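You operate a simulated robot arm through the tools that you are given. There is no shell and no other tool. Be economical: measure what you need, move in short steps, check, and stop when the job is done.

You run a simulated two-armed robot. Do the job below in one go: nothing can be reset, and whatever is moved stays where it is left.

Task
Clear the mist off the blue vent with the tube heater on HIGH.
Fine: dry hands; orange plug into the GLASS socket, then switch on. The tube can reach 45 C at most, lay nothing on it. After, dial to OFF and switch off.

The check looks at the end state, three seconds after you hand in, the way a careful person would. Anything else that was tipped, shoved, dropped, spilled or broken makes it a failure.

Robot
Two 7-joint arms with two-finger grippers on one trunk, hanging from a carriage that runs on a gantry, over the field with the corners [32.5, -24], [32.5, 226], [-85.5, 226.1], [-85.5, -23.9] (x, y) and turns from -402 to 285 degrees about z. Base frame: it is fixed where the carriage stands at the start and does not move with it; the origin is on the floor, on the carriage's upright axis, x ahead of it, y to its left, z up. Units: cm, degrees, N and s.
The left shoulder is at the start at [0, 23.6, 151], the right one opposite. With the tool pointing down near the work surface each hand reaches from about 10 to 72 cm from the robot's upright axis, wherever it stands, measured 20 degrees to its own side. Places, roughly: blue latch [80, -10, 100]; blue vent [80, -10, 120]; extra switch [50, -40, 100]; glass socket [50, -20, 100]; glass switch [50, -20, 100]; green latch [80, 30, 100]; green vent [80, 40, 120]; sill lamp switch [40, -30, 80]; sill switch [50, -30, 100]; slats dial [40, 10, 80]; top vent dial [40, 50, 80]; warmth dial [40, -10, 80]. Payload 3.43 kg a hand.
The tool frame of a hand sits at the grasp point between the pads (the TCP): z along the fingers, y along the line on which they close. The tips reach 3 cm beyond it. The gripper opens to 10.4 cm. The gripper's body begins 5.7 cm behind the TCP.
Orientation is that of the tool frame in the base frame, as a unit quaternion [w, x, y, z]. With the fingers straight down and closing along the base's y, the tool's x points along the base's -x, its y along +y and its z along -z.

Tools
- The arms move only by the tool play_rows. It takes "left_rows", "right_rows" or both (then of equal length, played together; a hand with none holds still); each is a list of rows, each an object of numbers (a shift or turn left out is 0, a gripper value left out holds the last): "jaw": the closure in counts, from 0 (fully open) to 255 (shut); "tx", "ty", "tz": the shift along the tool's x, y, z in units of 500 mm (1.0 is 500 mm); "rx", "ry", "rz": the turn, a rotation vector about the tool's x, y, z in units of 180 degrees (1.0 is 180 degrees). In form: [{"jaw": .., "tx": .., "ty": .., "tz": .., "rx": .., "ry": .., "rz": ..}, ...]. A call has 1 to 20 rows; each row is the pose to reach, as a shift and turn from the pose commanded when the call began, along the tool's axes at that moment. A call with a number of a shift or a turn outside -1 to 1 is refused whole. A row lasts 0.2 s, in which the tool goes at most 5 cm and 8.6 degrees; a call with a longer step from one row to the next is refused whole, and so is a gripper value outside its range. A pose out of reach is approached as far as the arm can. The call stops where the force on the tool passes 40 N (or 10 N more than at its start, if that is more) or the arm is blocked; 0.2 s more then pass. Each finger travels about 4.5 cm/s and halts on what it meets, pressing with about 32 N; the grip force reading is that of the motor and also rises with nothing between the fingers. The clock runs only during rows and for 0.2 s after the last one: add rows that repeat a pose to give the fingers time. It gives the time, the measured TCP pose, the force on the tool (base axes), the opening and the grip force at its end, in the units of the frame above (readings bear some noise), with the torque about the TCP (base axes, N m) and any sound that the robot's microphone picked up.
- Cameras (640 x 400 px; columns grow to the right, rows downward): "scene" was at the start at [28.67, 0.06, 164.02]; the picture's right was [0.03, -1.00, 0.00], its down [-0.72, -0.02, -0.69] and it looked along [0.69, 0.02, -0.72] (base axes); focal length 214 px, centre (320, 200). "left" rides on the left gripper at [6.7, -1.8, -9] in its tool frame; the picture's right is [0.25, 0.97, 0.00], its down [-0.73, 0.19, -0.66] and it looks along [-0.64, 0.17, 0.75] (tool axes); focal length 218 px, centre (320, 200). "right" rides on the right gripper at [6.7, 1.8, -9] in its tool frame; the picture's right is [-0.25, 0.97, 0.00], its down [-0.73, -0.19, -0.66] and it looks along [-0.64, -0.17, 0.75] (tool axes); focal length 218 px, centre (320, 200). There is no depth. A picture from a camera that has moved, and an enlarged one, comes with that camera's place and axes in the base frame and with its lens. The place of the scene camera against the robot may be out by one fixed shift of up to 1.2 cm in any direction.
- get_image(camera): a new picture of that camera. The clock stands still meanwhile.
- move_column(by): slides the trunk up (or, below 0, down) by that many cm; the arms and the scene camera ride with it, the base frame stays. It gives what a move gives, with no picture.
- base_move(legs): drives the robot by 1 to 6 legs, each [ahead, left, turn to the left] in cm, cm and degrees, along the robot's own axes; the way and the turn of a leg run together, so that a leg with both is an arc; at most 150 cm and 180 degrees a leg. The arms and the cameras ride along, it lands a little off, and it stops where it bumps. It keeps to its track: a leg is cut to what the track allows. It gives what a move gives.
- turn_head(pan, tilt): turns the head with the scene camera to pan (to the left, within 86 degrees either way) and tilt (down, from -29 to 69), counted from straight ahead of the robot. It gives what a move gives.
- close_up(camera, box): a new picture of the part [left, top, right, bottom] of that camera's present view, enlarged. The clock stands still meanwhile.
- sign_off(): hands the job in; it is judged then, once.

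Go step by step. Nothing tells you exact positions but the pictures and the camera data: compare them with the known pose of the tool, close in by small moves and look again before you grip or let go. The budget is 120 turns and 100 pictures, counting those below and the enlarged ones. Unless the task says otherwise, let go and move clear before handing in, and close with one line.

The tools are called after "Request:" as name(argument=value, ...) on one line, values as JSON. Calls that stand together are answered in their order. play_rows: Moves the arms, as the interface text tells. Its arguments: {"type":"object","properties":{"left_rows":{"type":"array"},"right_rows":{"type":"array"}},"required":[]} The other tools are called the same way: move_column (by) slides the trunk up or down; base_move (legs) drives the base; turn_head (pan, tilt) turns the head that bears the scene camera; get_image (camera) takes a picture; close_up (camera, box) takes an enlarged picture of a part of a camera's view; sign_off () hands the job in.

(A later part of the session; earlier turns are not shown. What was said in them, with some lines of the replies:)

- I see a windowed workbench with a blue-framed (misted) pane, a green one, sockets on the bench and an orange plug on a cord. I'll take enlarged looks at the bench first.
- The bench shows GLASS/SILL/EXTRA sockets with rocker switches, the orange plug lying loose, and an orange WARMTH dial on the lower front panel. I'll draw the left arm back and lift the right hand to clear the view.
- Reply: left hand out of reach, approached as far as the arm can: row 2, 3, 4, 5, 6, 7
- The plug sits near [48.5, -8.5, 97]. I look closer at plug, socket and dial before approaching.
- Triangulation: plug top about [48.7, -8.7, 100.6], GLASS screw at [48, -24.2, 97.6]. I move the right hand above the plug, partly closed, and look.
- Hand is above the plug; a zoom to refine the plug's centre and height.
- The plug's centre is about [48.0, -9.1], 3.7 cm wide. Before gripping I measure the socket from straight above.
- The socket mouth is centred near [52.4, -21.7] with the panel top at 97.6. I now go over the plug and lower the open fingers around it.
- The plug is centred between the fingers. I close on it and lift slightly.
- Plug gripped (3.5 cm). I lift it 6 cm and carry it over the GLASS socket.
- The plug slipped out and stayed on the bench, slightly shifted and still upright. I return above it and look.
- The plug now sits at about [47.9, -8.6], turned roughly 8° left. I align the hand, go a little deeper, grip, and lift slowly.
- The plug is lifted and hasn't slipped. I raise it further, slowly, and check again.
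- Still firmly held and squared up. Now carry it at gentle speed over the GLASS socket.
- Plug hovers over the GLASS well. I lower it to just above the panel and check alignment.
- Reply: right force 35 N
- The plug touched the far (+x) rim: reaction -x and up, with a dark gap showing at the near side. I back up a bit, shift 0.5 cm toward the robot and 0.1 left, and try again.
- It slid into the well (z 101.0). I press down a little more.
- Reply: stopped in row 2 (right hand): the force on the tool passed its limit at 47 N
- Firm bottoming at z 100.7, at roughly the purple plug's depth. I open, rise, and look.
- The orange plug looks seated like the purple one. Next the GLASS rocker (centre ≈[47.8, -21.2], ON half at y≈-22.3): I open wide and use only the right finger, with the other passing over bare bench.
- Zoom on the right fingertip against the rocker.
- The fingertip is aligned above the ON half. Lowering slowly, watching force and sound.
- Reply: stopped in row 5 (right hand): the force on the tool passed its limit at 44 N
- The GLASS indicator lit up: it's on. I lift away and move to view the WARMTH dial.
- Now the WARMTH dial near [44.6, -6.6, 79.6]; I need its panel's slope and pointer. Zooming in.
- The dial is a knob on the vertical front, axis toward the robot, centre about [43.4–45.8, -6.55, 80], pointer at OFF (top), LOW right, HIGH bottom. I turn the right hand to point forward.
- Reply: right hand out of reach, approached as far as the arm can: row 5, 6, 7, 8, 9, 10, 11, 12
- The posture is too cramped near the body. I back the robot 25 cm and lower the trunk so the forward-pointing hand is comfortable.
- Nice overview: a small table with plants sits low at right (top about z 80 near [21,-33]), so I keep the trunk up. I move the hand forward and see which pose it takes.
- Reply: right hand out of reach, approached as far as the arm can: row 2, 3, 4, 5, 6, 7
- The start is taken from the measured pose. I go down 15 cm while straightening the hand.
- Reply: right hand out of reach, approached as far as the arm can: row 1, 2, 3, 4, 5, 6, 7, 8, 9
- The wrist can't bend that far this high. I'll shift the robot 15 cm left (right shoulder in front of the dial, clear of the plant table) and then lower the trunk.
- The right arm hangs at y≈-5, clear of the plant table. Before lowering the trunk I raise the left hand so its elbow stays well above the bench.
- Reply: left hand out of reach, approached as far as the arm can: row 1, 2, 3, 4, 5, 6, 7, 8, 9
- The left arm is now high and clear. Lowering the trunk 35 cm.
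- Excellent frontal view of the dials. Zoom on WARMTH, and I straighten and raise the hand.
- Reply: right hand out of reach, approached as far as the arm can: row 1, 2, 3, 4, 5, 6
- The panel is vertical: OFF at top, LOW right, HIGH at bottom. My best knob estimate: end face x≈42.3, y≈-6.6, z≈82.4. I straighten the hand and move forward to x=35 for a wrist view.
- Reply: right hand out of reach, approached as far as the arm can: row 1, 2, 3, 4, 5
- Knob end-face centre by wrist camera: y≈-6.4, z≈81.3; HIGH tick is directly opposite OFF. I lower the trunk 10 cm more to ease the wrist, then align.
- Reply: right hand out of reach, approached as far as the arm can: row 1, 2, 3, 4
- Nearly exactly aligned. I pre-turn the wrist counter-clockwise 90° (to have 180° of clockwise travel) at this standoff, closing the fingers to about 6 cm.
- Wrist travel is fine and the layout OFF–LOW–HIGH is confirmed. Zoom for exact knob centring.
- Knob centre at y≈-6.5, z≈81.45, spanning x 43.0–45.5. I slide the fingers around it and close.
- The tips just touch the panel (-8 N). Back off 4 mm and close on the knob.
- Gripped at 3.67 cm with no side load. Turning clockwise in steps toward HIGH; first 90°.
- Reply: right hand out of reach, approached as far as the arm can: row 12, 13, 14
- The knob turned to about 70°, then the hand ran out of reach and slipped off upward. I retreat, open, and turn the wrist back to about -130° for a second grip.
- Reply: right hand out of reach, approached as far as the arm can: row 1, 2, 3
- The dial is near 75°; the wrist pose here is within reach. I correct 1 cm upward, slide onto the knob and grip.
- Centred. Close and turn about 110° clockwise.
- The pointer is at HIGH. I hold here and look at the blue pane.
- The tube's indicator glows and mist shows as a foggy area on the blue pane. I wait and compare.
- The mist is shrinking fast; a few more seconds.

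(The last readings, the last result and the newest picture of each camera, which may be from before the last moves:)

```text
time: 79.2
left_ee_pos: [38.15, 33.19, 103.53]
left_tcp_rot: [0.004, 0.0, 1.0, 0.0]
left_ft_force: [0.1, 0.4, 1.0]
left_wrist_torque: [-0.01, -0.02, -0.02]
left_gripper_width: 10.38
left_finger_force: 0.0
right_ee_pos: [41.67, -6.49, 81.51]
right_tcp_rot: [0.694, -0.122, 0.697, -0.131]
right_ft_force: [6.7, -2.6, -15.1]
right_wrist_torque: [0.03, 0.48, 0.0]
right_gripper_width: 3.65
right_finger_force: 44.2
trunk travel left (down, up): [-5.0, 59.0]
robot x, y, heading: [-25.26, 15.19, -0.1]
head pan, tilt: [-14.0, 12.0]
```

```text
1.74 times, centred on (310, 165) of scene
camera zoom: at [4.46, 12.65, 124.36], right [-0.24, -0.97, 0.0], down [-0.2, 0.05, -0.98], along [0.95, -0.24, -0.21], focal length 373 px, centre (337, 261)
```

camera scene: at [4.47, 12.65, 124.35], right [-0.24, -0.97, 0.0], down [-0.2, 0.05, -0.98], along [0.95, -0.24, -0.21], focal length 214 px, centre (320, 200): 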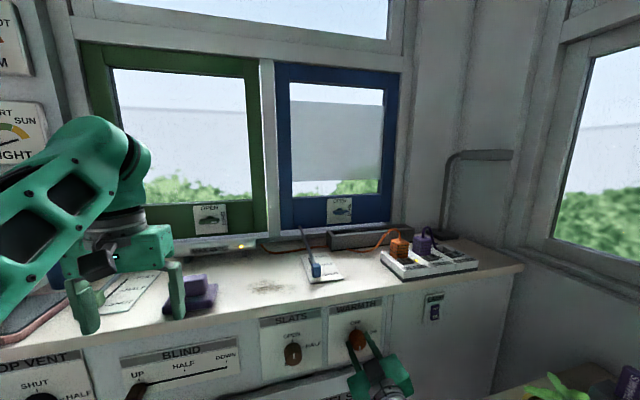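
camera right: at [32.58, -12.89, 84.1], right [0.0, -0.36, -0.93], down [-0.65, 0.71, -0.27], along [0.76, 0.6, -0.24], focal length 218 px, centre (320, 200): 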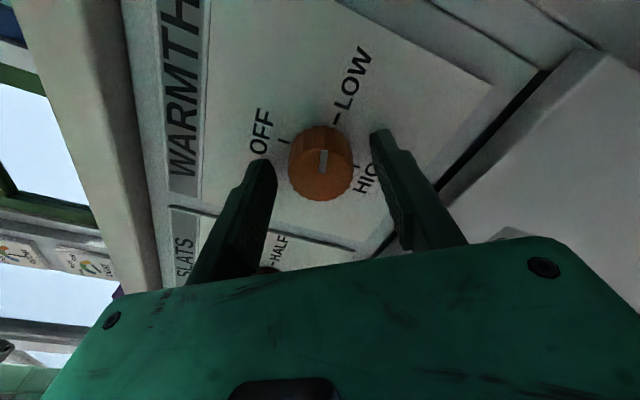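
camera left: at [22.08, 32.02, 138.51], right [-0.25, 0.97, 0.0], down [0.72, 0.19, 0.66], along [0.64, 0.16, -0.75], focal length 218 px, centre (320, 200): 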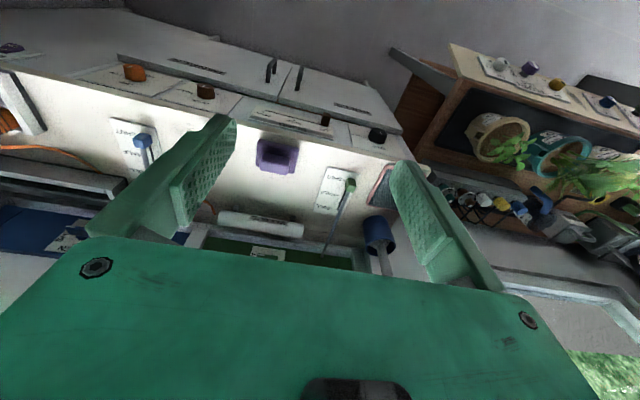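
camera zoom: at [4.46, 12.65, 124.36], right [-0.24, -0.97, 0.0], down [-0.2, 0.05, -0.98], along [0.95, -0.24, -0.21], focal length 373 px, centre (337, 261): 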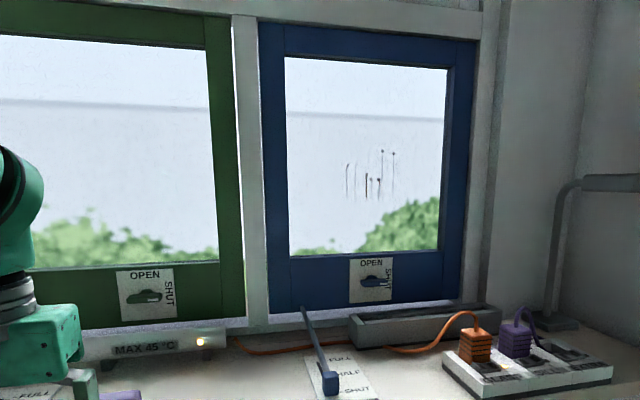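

The mist appears gone. A closer look at the remaining dark marks.

Request:
close_up(camera="scene", box=[290, 80, 390, 200])

```text
3.33 times, centred on (340, 140) of scene
camera zoom: at [4.46, 12.65, 124.36], right [-0.24, -0.97, 0.0], down [-0.2, 0.05, -0.98], along [0.95, -0.24, -0.21], focal length 715 px, centre (253, 400)
```

zoom: 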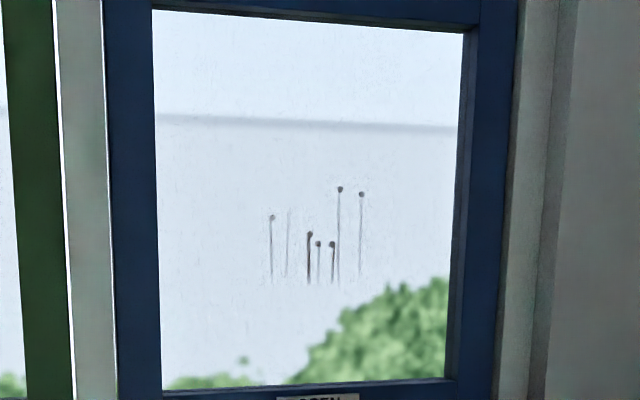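

Only outdoor scenery remains: the pane is clear. I turn the dial back counter-clockwise while still gripping.

Request:
play_rows(right_rows=[{"rz": -0.04}, {"rz": -0.08}, {"rz": -0.12}, {"rz": -0.16}, {"rz": -0.2}, {"rz": -0.24}, {"rz": -0.28}, {"rz": -0.32}, {"rz": -0.36}, {"rz": -0.4}, {"rz": -0.44}, {"rz": -0.48}, {"rz": -0.52}, {"rz": -0.56}, {"rz": -0.6}, {"rz": -0.64}, {"rz": -0.64}])

Request:
close_up(camera="right", box=[220, 80, 440, 240])

```text
time: 82.8
left_ee_pos: [38.11, 33.3, 103.54]
left_tcp_rot: [0.003, 0.0, 1.0, -0.001]
left_ft_force: [1.2, 0.7, 1.0]
left_wrist_torque: [-0.03, 0.02, -0.02]
left_gripper_width: 10.39
left_finger_force: 0.0
right_ee_pos: [41.52, -6.41, 81.52]
right_tcp_rot: [-0.263, 0.654, -0.27, 0.656]
right_ft_force: [5.1, 0.2, -13.5]
right_wrist_torque: [0.0, 0.26, -0.1]
right_gripper_width: 3.66
right_finger_force: 45.2
trunk travel left (down, up): [-5.0, 59.0]
robot x, y, heading: [-25.23, 15.23, -0.1]
head pan, tilt: [-14.0, 12.0]
```

```text
2.50 times, centred on (330, 160) of right
camera zoom: at [32.55, -12.34, 85.09], right [-0.01, -0.52, -0.86], down [-0.65, 0.65, -0.39], along [0.76, 0.55, -0.34], focal length 546 px, centre (295, 300)
```

zoom: 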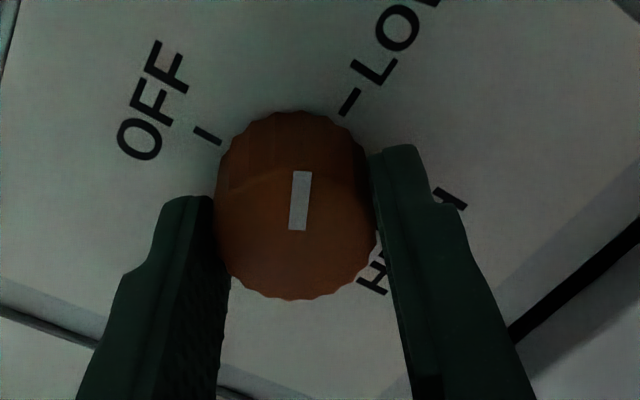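

It's still well gripped, about 65° short of OFF. I continue counter-clockwise.

Request:
play_rows(right_rows=[{"rz": -0.04}, {"rz": -0.08}, {"rz": -0.12}, {"rz": -0.16}, {"rz": -0.2}, {"rz": -0.24}, {"rz": -0.28}, {"rz": -0.32}, {"rz": -0.36}, {"rz": -0.36}])

Request:
close_up(camera="right", box=[220, 80, 440, 240])

```text
time: 85.0
left_ee_pos: [38.19, 33.17, 103.44]
left_tcp_rot: [0.003, 0.0, 1.0, -0.001]
left_ft_force: [0.6, 0.5, -0.7]
left_wrist_torque: [-0.01, 0.04, -0.01]
left_gripper_width: 10.42
left_finger_force: 0.0
right_ee_pos: [41.57, -6.39, 81.46]
right_tcp_rot: [0.13, 0.697, 0.123, 0.694]
right_ft_force: [5.1, -1.8, -15.4]
right_wrist_torque: [0.48, 0.54, -0.09]
right_gripper_width: 3.69
right_finger_force: 44.6
trunk travel left (down, up): [-5.0, 59.0]
robot x, y, heading: [-25.15, 14.79, -0.0]
head pan, tilt: [-14.0, 12.0]
```

```text
2.50 times, centred on (330, 160) of right
camera zoom: at [32.62, -5.73, 88.44], right [-0.01, -0.99, 0.1], down [-0.66, -0.07, -0.75], along [0.75, -0.08, -0.66], focal length 546 px, centre (295, 300)
```

zoom: 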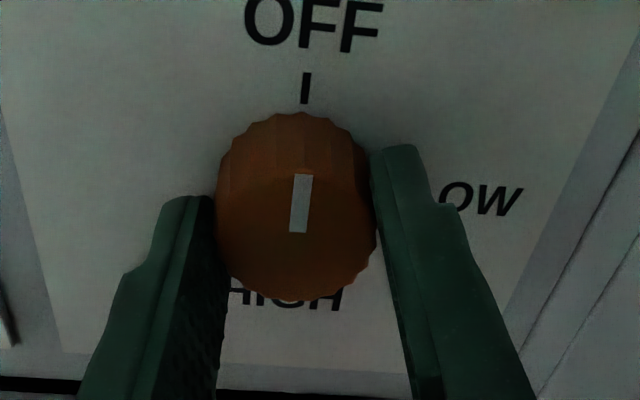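

Pointer is at OFF. I let go, retreat, and check the dial.

Request:
play_rows(right_rows=[{"jaw": 105}, {"jaw": 105}, {"jaw": 105}, {"tz": -0.03}, {"tz": -0.08}, {"tz": -0.13}, {"tz": -0.18}, {"tz": -0.18}])

Request:
get_image(camera="right")

Request:
close_up(camera="scene", box=[180, 200, 500, 400])

```text
time: 86.8
left_ee_pos: [38.17, 33.19, 103.47]
left_tcp_rot: [0.004, 0.0, 1.0, 0.0]
left_ft_force: [0.8, 0.6, 0.3]
left_wrist_torque: [0.0, 0.0, 0.01]
left_gripper_width: 10.4
left_finger_force: 0.0
right_ee_pos: [32.67, -6.41, 81.76]
right_tcp_rot: [0.128, 0.696, 0.124, 0.696]
right_ft_force: [-0.6, 0.1, -0.2]
right_wrist_torque: [-0.01, 0.0, 0.02]
right_gripper_width: 6.11
right_finger_force: 0.0
trunk travel left (down, up): [-5.0, 59.0]
robot x, y, heading: [-25.21, 14.74, 0.0]
head pan, tilt: [-14.0, 12.0]
```

```text
30 pictures are left
camera right: at [23.79, -5.74, 88.64], right [-0.01, -0.99, 0.1], down [-0.66, -0.07, -0.75], along [0.75, -0.07, -0.65], focal length 218 px, centre (320, 200)
```

right: 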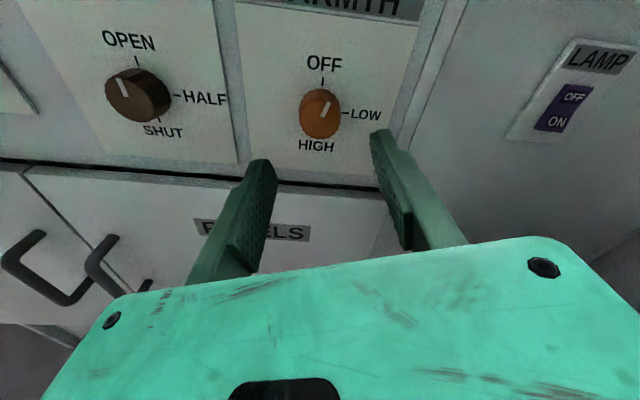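

```text
2.00 times, centred on (340, 300) of scene
camera zoom: at [4.54, 12.65, 124.39], right [-0.24, -0.97, 0.0], down [-0.2, 0.05, -0.98], along [0.95, -0.24, -0.21], focal length 429 px, centre (280, 0)
```

zoom: 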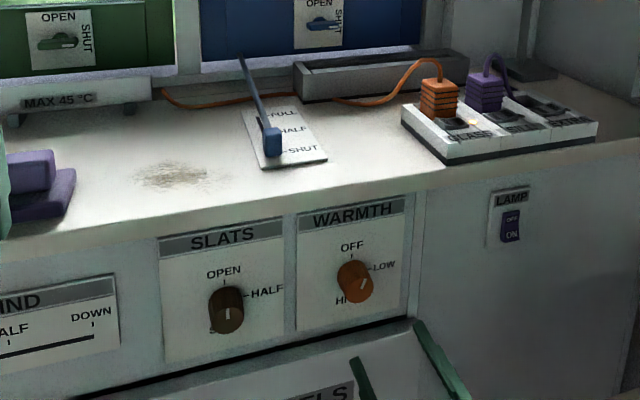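

The tube's light is out. Zoom on the dial pointer.

Request:
close_up(camera="right", box=[270, 40, 390, 160])

```text
3.33 times, centred on (330, 100) of right
camera zoom: at [23.79, -5.74, 88.64], right [-0.01, -0.99, 0.1], down [-0.66, -0.07, -0.75], along [0.75, -0.07, -0.65], focal length 728 px, centre (287, 533)
```

zoom: 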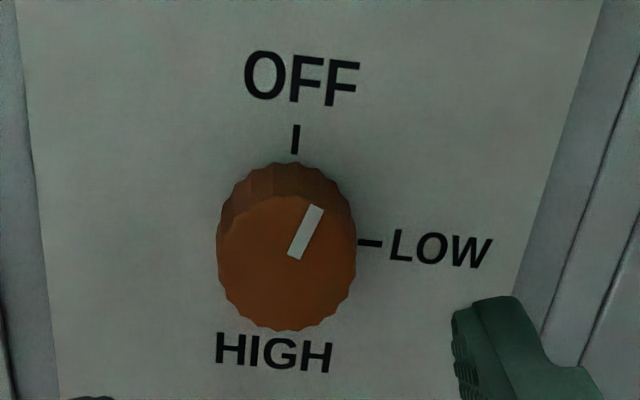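

The knob sprang about 22° toward LOW on release (hand was loaded upward). I re-grip with a reset wrist angle, centred at z 81.45.

Request:
play_rows(right_rows=[{"tx": -0.006, "ty": -0.002, "rz": 0.04}, {"tx": -0.006, "ty": -0.002, "rz": 0.08}, {"tx": -0.006, "ty": -0.002, "rz": 0.12}, {"tx": -0.006, "ty": -0.002, "rz": 0.16}, {"tx": -0.006, "ty": -0.002, "rz": 0.2}, {"tx": -0.006, "ty": -0.002, "rz": 0.24}, {"tx": -0.006, "ty": -0.002, "rz": 0.28}, {"tx": -0.006, "ty": -0.002, "rz": 0.32}, {"tx": -0.006, "ty": -0.002, "rz": 0.32, "tz": 0.05}, {"tx": -0.006, "ty": -0.002, "rz": 0.32, "tz": 0.1}, {"tx": -0.006, "ty": -0.002, "rz": 0.32, "tz": 0.15}, {"tx": -0.006, "ty": -0.002, "rz": 0.32, "tz": 0.1786}, {"tx": -0.006, "ty": -0.002, "rz": 0.32, "tz": 0.1786}])

Request:
close_up(camera="right", box=[220, 80, 440, 240])

```text
time: 89.6
left_ee_pos: [37.97, 33.16, 103.43]
left_tcp_rot: [0.003, 0.0, 1.0, 0.0]
left_ft_force: [0.2, -0.3, -0.9]
left_wrist_torque: [0.0, 0.04, 0.0]
left_gripper_width: 10.38
left_finger_force: 0.1
right_ee_pos: [41.49, -6.28, 81.07]
right_tcp_rot: [-0.222, 0.67, -0.227, 0.671]
right_ft_force: [0.7, -0.6, 0.2]
right_wrist_torque: [0.01, -0.02, -0.01]
right_gripper_width: 6.13
right_finger_force: 0.0
trunk travel left (down, up): [-5.0, 59.0]
robot x, y, heading: [-25.33, 14.84, -0.1]
head pan, tilt: [-14.0, 12.0]
```

```text
2.50 times, centred on (330, 160) of right
camera zoom: at [32.4, -11.79, 85.42], right [-0.01, -0.62, -0.78], down [-0.65, 0.6, -0.47], along [0.76, 0.51, -0.41], focal length 546 px, centre (295, 300)
```

zoom: 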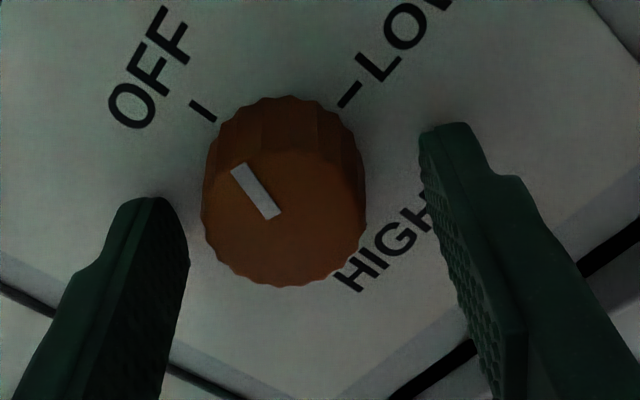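

Slightly low (0.4 cm); correct, close, and turn 22° counter-clockwise.

Request:
play_rows(right_rows=[{"tx": 0.009}, {"tx": 0.009}, {"tx": 0.009, "jaw": 160}, {"tx": 0.009, "jaw": 255}, {"tx": 0.009}, {"tx": 0.009}, {"tx": 0.009, "rz": -0.03}, {"tx": 0.009, "rz": -0.06}, {"tx": 0.009, "rz": -0.09}, {"tx": 0.009, "rz": -0.12}, {"tx": 0.009, "rz": -0.125}, {"tx": 0.009, "rz": -0.125}])

Request:
close_up(camera="right", box=[220, 80, 440, 240])

```text
time: 92.2
left_ee_pos: [38.1, 33.31, 103.43]
left_tcp_rot: [0.003, 0.0, 1.0, 0.0]
left_ft_force: [0.1, 0.1, 1.0]
left_wrist_torque: [-0.01, -0.01, 0.02]
left_gripper_width: 10.41
left_finger_force: 0.1
right_ee_pos: [41.5, -6.36, 81.65]
right_tcp_rot: [-0.086, 0.7, -0.094, 0.702]
right_ft_force: [-3.5, 7.7, 6.9]
right_wrist_torque: [0.37, 0.29, 0.38]
right_gripper_width: 3.64
right_finger_force: 44.8
trunk travel left (down, up): [-5.0, 59.0]
robot x, y, heading: [-25.38, 15.04, 0.0]
head pan, tilt: [-14.0, 12.0]
```

```text
2.50 times, centred on (330, 160) of right
camera zoom: at [32.47, -9.84, 87.74], right [-0.01, -0.87, -0.49], down [-0.65, 0.38, -0.66], along [0.76, 0.31, -0.57], focal length 546 px, centre (295, 300)
```

zoom: 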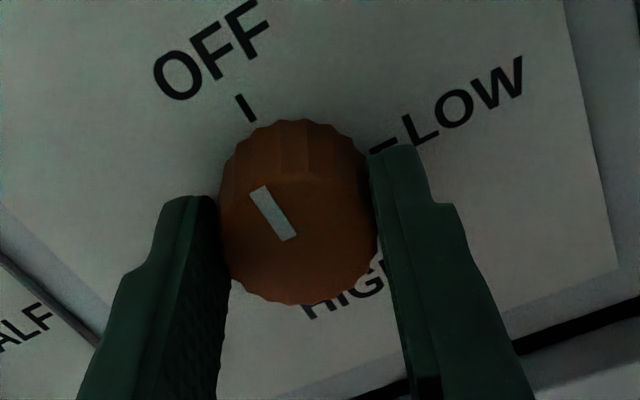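

Aligned with OFF again. I relieve the residual loads a touch, then check force before opening.

Request:
play_rows(right_rows=[{"tx": 0.0017, "ty": -0.0031, "tz": -0.001, "rz": 0.006}, {"tx": 0.0017, "ty": -0.0031, "tz": -0.001, "rz": 0.006}, {"tx": 0.0017, "ty": -0.0031, "tz": -0.001, "rz": 0.006}])

```text
time: 93.0
left_ee_pos: [38.15, 33.25, 103.47]
left_tcp_rot: [0.005, 0.0, 1.0, 0.0]
left_ft_force: [0.0, 0.1, -0.5]
left_wrist_torque: [0.03, -0.02, 0.0]
left_gripper_width: 10.4
left_finger_force: 0.0
right_ee_pos: [41.46, -6.49, 81.65]
right_tcp_rot: [-0.092, 0.7, -0.1, 0.701]
right_ft_force: [1.8, 5.1, 1.3]
right_wrist_torque: [0.04, -0.38, -0.02]
right_gripper_width: 3.63
right_finger_force: 44.4
trunk travel left (down, up): [-5.0, 59.0]
robot x, y, heading: [-25.3, 15.06, -0.0]
head pan, tilt: [-14.0, 12.0]
```

Loads are near zero. Open, retreat straight back, and check.

Request:
play_rows(right_rows=[{"jaw": 105}, {"jaw": 105}, {"jaw": 105}, {"tz": -0.03}, {"tz": -0.08}, {"tz": -0.13}, {"tz": -0.18}, {"tz": -0.18}])

Request:
close_up(camera="right", box=[260, 40, 400, 160])

```text
time: 94.8
left_ee_pos: [38.17, 33.17, 103.48]
left_tcp_rot: [0.003, 0.0, 1.0, -0.001]
left_ft_force: [-0.3, 0.2, -0.1]
left_wrist_torque: [-0.01, 0.01, -0.01]
left_gripper_width: 10.4
left_finger_force: 0.0
right_ee_pos: [32.49, -6.56, 81.78]
right_tcp_rot: [-0.095, 0.7, -0.097, 0.701]
right_ft_force: [0.4, -0.5, 0.8]
right_wrist_torque: [-0.02, 0.01, 0.02]
right_gripper_width: 6.13
right_finger_force: 0.1
trunk travel left (down, up): [-5.0, 59.0]
robot x, y, heading: [-24.91, 15.04, -0.1]
head pan, tilt: [-14.0, 12.0]
```

```text
3.33 times, centred on (330, 100) of right
camera zoom: at [23.45, -10.12, 87.81], right [0.0, -0.86, -0.5], down [-0.65, 0.38, -0.65], along [0.76, 0.33, -0.57], focal length 728 px, centre (287, 533)
```

zoom: 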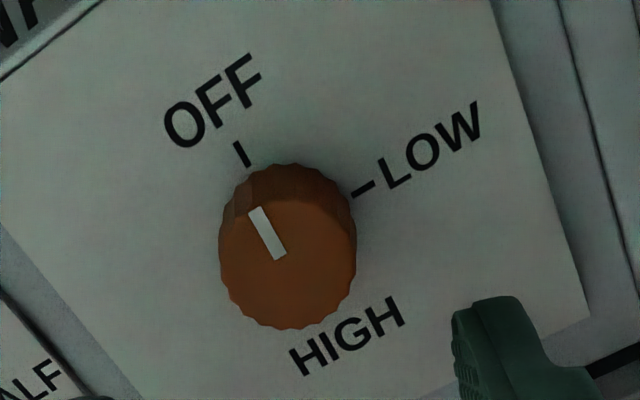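

Dial rests at OFF. Now I roll the wrist back, then raise the trunk and return for the GLASS switch.

Request:
play_rows(right_rows=[{"rz": 0.04, "jaw": 0}, {"rz": 0.08}, {"rz": 0.12}, {"rz": 0.16}, {"rz": 0.2}, {"rz": 0.24}, {"rz": 0.28}, {"rz": 0.32}, {"rz": 0.36}, {"rz": 0.4}, {"rz": 0.44}, {"rz": 0.48}, {"rz": 0.52}, {"rz": 0.56}, {"rz": 0.6}, {"rz": 0.64}, {"rz": 0.68}, {"rz": 0.72}, {"rz": 0.76}, {"rz": 0.8}])

Request:
move_column(by=45)

```text
time: 99.0
left_ee_pos: [38.15, 33.24, 103.46]
left_tcp_rot: [0.005, 0.0, 1.0, -0.001]
left_ft_force: [0.6, -0.1, 0.6]
left_wrist_torque: [-0.02, 0.04, 0.02]
left_gripper_width: 10.41
left_finger_force: 0.1
right_ee_pos: [32.44, -6.59, 81.76]
right_tcp_rot: [0.696, -0.124, 0.696, -0.126]
right_ft_force: [-1.4, 0.0, -0.1]
right_wrist_torque: [0.0, 0.01, 0.03]
right_gripper_width: 10.4
right_finger_force: 0.2
trunk travel left (down, up): [-5.0, 59.0]
robot x, y, heading: [-25.07, 15.1, -0.1]
head pan, tilt: [-14.0, 12.0]
```

```text
refused: 45 is not a number from -40 to 40
```

The column limit is 40 per call; I raise it in two steps and turn the hand down.

Request:
move_column(by=40)

Request:
move_column(by=5)

Request:
play_rows(right_rows=[{"rx": -0.0075, "ry": 0.0412, "rz": 0.0073}, {"rx": -0.0149, "ry": 0.0823, "rz": 0.0147}, {"rx": -0.0224, "ry": 0.1235, "rz": 0.022}, {"rx": -0.0298, "ry": 0.1647, "rz": 0.0293}, {"rx": -0.0373, "ry": 0.2058, "rz": 0.0367}, {"rx": -0.0448, "ry": 0.247, "rz": 0.044}, {"rx": -0.0522, "ry": 0.2882, "rz": 0.0513}, {"rx": -0.0597, "ry": 0.3293, "rz": 0.0587}, {"rx": -0.0671, "ry": 0.3705, "rz": 0.066}, {"rx": -0.0746, "ry": 0.4117, "rz": 0.0733}, {"rx": -0.082, "ry": 0.4528, "rz": 0.0807}, {"rx": -0.0895, "ry": 0.494, "rz": 0.088}, {"rx": -0.0895, "ry": 0.494, "rz": 0.088}])

```text
time: 102.8
left_ee_pos: [38.19, 33.18, 143.45]
left_tcp_rot: [0.004, 0.0, 1.0, -0.001]
left_ft_force: [0.6, 0.5, -0.8]
left_wrist_torque: [0.01, -0.02, 0.0]
left_gripper_width: 10.4
left_finger_force: 0.1
right_ee_pos: [32.49, -6.62, 121.71]
right_tcp_rot: [0.696, -0.123, 0.696, -0.127]
right_ft_force: [0.0, 0.1, 0.1]
right_wrist_torque: [0.0, 0.0, 0.01]
right_gripper_width: 10.43
right_finger_force: 0.1
trunk travel left (down, up): [-45.0, 19.0]
robot x, y, heading: [-25.34, 14.67, -0.1]
head pan, tilt: [-14.0, 12.0]
```

```text
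time: 103.8
left_ee_pos: [38.21, 33.1, 148.37]
left_tcp_rot: [0.004, 0.0, 1.0, -0.002]
left_ft_force: [-0.7, -0.2, 0.4]
left_wrist_torque: [-0.01, -0.02, -0.01]
left_gripper_width: 10.38
left_finger_force: 0.1
right_ee_pos: [32.4, -6.67, 126.74]
right_tcp_rot: [0.696, -0.123, 0.696, -0.127]
right_ft_force: [0.1, 0.1, -0.1]
right_wrist_torque: [0.01, 0.03, -0.03]
right_gripper_width: 10.41
right_finger_force: 0.1
trunk travel left (down, up): [-50.0, 14.0]
robot x, y, heading: [-25.51, 15.13, -0.1]
head pan, tilt: [-14.0, 12.0]
```

```text
time: 106.6
left_ee_pos: [38.17, 33.24, 148.55]
left_tcp_rot: [0.004, 0.001, 1.0, -0.001]
left_ft_force: [0.2, -0.9, 0.2]
left_wrist_torque: [0.01, 0.0, 0.02]
left_gripper_width: 10.41
left_finger_force: 0.1
right_ee_pos: [32.41, -6.58, 126.8]
right_tcp_rot: [0.001, 0.0, 1.0, 0.0]
right_ft_force: [0.4, 0.5, -0.5]
right_wrist_torque: [0.02, 0.0, -0.04]
right_gripper_width: 10.39
right_finger_force: 0.1
trunk travel left (down, up): [-50.0, 14.0]
robot x, y, heading: [-25.55, 15.11, 0.0]
head pan, tilt: [-14.0, 12.0]
```

Hand points down again. I drive forward-right to bring the switch within reach.

Request:
base_move(legs=[[18, -12, 0]])

Request:
turn_head(pan=-10, tilt=45)

Request:
get_image(camera="scene")

Request:
get_image(camera="right")

```text
time: 108.2
left_ee_pos: [56.14, 21.19, 148.45]
left_tcp_rot: [0.004, 0.001, 1.0, -0.001]
left_ft_force: [0.0, -0.2, -1.2]
left_wrist_torque: [-0.02, 0.01, 0.0]
left_gripper_width: 10.38
left_finger_force: 0.0
right_ee_pos: [50.4, -18.59, 126.62]
right_tcp_rot: [-0.001, 0.002, 1.0, -0.001]
right_ft_force: [-0.4, 0.4, 0.2]
right_wrist_torque: [0.01, 0.01, 0.01]
right_gripper_width: 10.41
right_finger_force: 0.1
trunk travel left (down, up): [-50.0, 14.0]
robot x, y, heading: [-7.29, 2.99, -0.0]
head pan, tilt: [-14.0, 12.0]
```

```text
time: 109.2
left_ee_pos: [56.21, 21.36, 148.43]
left_tcp_rot: [0.004, 0.001, 1.0, 0.0]
left_ft_force: [-0.4, 0.6, 0.2]
left_wrist_torque: [-0.01, 0.02, -0.04]
left_gripper_width: 10.38
left_finger_force: 0.2
right_ee_pos: [50.38, -18.51, 126.81]
right_tcp_rot: [0.0, 0.002, 1.0, 0.0]
right_ft_force: [0.2, 0.8, 0.2]
right_wrist_torque: [-0.01, -0.01, 0.02]
right_gripper_width: 10.4
right_finger_force: 0.1
trunk travel left (down, up): [-50.0, 14.0]
robot x, y, heading: [-7.1, 3.32, 0.1]
head pan, tilt: [-10.0, 45.0]
```

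```text
24 pictures are left
camera scene: at [21.5, 1.6, 164.2], right [-0.18, -0.98, 0.0], down [-0.7, 0.12, -0.71], along [0.7, -0.12, -0.71], focal length 214 px, centre (320, 200)
```

scene: 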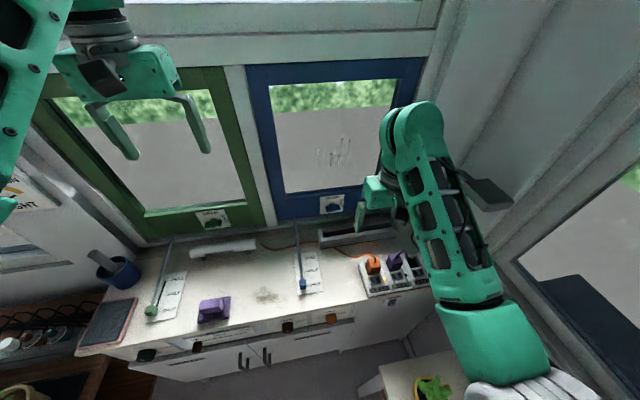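

```text
23 pictures are left
camera right: at [43.7, -16.88, 135.67], right [0.26, 0.97, 0.0], down [0.73, -0.19, 0.66], along [0.64, -0.17, -0.75], focal length 218 px, centre (320, 200)
```

right: 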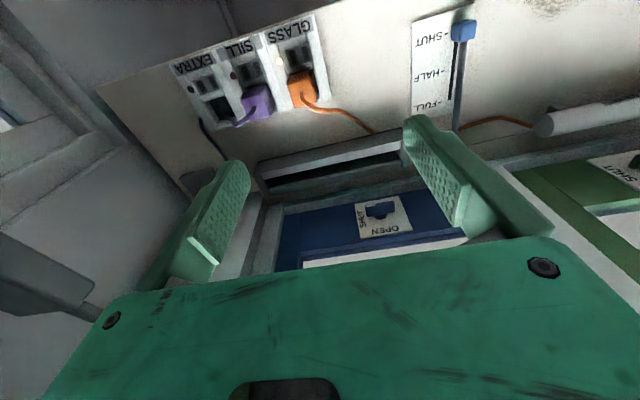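

The pane remains clear. I lower the hand with the right finger over the OFF half (target TCP [47.8, -14.3, 104]).

Request:
play_rows(right_rows=[{"tx": 0.052, "ty": 0.07}, {"tx": 0.052, "ty": 0.085, "tz": 0.07}, {"tx": 0.052, "ty": 0.085, "tz": 0.15}, {"tx": 0.052, "ty": 0.085, "tz": 0.23}, {"tx": 0.052, "ty": 0.085, "tz": 0.31}, {"tx": 0.052, "ty": 0.085, "tz": 0.38}, {"tx": 0.052, "ty": 0.085, "tz": 0.43}, {"tx": 0.052, "ty": 0.085, "tz": 0.456}, {"tx": 0.052, "ty": 0.085, "tz": 0.456}])

Request:
close_up(camera="right", box=[160, 60, 340, 200])

```text
time: 111.2
left_ee_pos: [56.24, 21.32, 148.48]
left_tcp_rot: [0.004, 0.001, 1.0, -0.001]
left_ft_force: [0.5, 0.7, -0.2]
left_wrist_torque: [0.0, 0.02, 0.03]
left_gripper_width: 10.41
left_finger_force: 0.1
right_ee_pos: [47.77, -14.36, 104.06]
right_tcp_rot: [0.0, 0.002, 1.0, 0.0]
right_ft_force: [-0.1, 0.1, 1.2]
right_wrist_torque: [0.02, -0.01, 0.0]
right_gripper_width: 10.39
right_finger_force: 0.1
trunk travel left (down, up): [-50.0, 14.0]
robot x, y, heading: [-7.1, 3.58, -0.1]
head pan, tilt: [-10.0, 45.0]
```

```text
2.86 times, centred on (250, 130) of right
camera zoom: at [41.06, -12.65, 112.89], right [0.26, 0.97, 0.0], down [0.73, -0.19, 0.66], along [0.64, -0.17, -0.75], focal length 624 px, centre (520, 400)
```

zoom: 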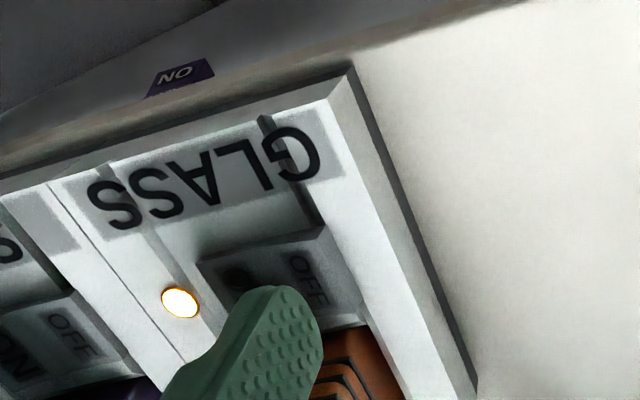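

The finger is above the OFF half. Press down slowly.

Request:
play_rows(right_rows=[{"ty": 0.003, "tz": 0.01}, {"ty": 0.003, "tz": 0.018}, {"ty": 0.003, "tz": 0.024}, {"ty": 0.003, "tz": 0.03}, {"ty": 0.003, "tz": 0.036}, {"ty": 0.003, "tz": 0.042}, {"ty": 0.003, "tz": 0.048}, {"ty": 0.003, "tz": 0.054}, {"ty": 0.003, "tz": 0.06}])

Request:
close_up(camera="right", box=[160, 60, 340, 200])

```text
time: 112.7
left_ee_pos: [56.15, 21.16, 148.32]
left_tcp_rot: [0.002, 0.0, 1.0, -0.001]
left_ft_force: [0.6, 0.0, 0.4]
left_wrist_torque: [0.03, 0.0, 0.0]
left_gripper_width: 10.4
left_finger_force: 0.1
right_ee_pos: [48.1, -14.18, 102.37]
right_tcp_rot: [0.007, 0.004, 1.0, 0.0]
right_ft_force: [-3.4, 0.9, 9.1]
right_wrist_torque: [-0.55, 0.21, -0.23]
right_gripper_width: 10.16
right_finger_force: 0.0
trunk travel left (down, up): [-50.0, 14.0]
robot x, y, heading: [-7.22, 3.3, 0.0]
head pan, tilt: [-10.0, 45.0]
stopped in row 7 (right hand): the force on the tool passed its limit at 44 N (the readings are from after the stop); the commanded pose is now the measured one
```

```text
2.86 times, centred on (250, 130) of right
camera zoom: at [41.3, -12.45, 111.39], right [0.26, 0.96, 0.0], down [0.72, -0.2, 0.67], along [0.64, -0.17, -0.75], focal length 624 px, centre (520, 400)
```

zoom: 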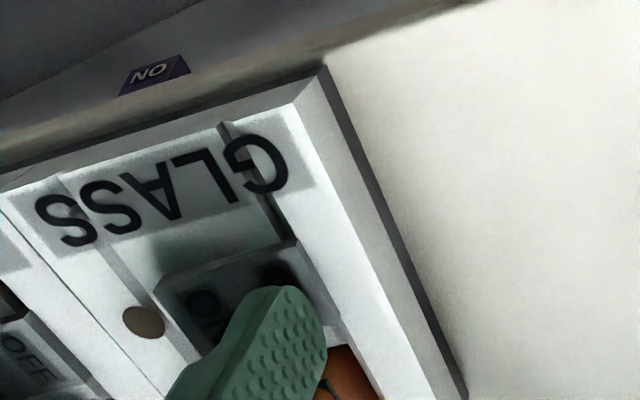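

The indicator went dark: the switch is off. I lift clear and make a final check of everything.

Request:
play_rows(right_rows=[{"tz": -0.03}, {"tz": -0.1}, {"tz": -0.18}, {"tz": -0.26}, {"tz": -0.34}, {"tz": -0.34, "tx": 0.08}, {"tz": -0.34, "tx": 0.16}, {"tz": -0.34, "tx": 0.2}, {"tz": -0.34, "tx": 0.2}])

Request:
get_image(camera="scene")

Request:
close_up(camera="right", box=[200, 0, 500, 200])

```text
time: 114.7
left_ee_pos: [56.21, 21.2, 148.48]
left_tcp_rot: [0.004, 0.0, 1.0, -0.001]
left_ft_force: [-0.1, -0.3, 0.5]
left_wrist_torque: [0.0, -0.02, -0.03]
left_gripper_width: 10.42
left_finger_force: 0.1
right_ee_pos: [38.3, -13.92, 118.24]
right_tcp_rot: [0.007, 0.005, 1.0, 0.0]
right_ft_force: [0.6, 0.6, 0.1]
right_wrist_torque: [0.02, -0.03, -0.01]
right_gripper_width: 10.41
right_finger_force: 0.1
right hand out of reach, approached as far as the arm can: row 8, 9
trunk travel left (down, up): [-50.0, 14.0]
robot x, y, heading: [-7.18, 3.07, -0.0]
head pan, tilt: [-10.0, 45.0]
```

```text
20 pictures are left
camera scene: at [21.47, 1.58, 164.2], right [-0.18, -0.98, 0.0], down [-0.7, 0.12, -0.71], along [0.7, -0.12, -0.71], focal length 214 px, centre (320, 200)
```

scene: 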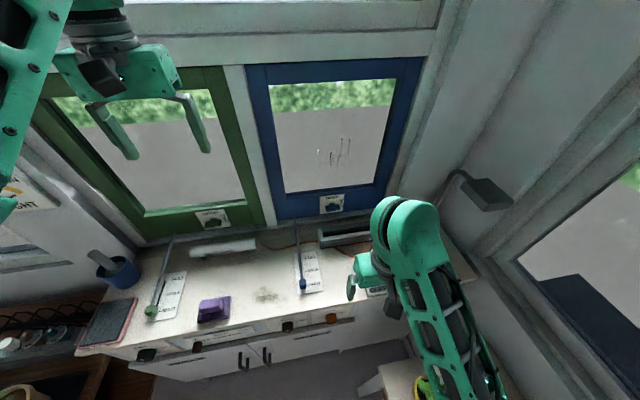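

```text
2.00 times, centred on (350, 100) of right
camera zoom: at [31.51, -12.3, 127.2], right [0.26, 0.97, 0.0], down [0.72, -0.2, 0.67], along [0.64, -0.17, -0.75], focal length 436 px, centre (260, 400)
```

zoom: 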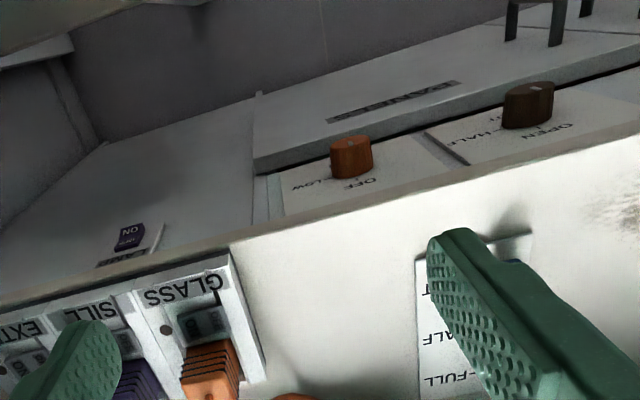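

Switch off, dial at OFF, plug in. The marks on the pane seem to lie on the glass; I look closer.

Request:
close_up(camera="scene", box=[290, 110, 380, 190])

Request:
close_up(camera="scene", box=[60, 60, 260, 220])

```text
5.00 times, centred on (335, 150) of scene
camera zoom: at [21.47, 1.58, 164.2], right [-0.18, -0.98, 0.0], down [-0.7, 0.12, -0.71], along [0.7, -0.12, -0.71], focal length 1072 px, centre (245, 450)
```

zoom: 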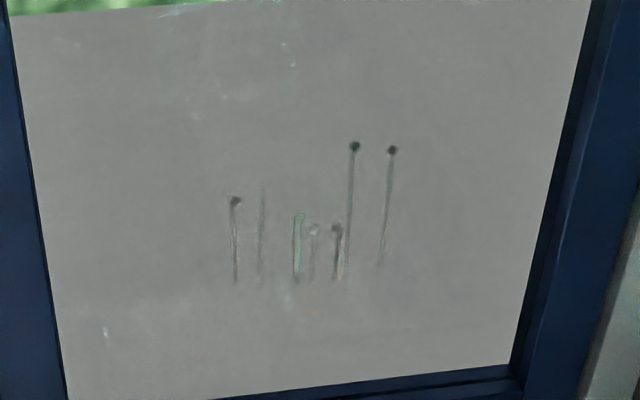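

```text
2.50 times, centred on (160, 140) of scene
camera zoom: at [21.47, 1.58, 164.2], right [-0.18, -0.98, 0.0], down [-0.7, 0.12, -0.71], along [0.7, -0.12, -0.71], focal length 536 px, centre (720, 350)
```

zoom: 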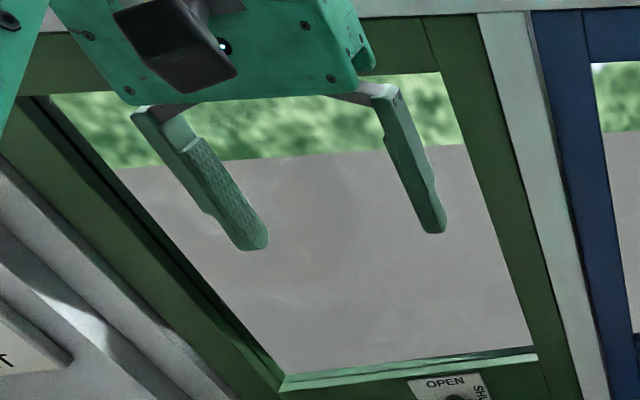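

The mist itself is gone from the blue pane. What's left is a few thin run marks that haven't changed since it cleared. The dial is at OFF, the GLASS switch is off with its light dark, the plug is seated and nothing lies on the tube. Both hands are clear, so I hand in.

Request:
sign_off()

```text
The job is handed in.
```

The blue vent is clear of mist after a run on HIGH, apart from a few thin run marks on the glass; the dial is at OFF, the GLASS switch is off, and the orange plug is still in the GLASS socket.
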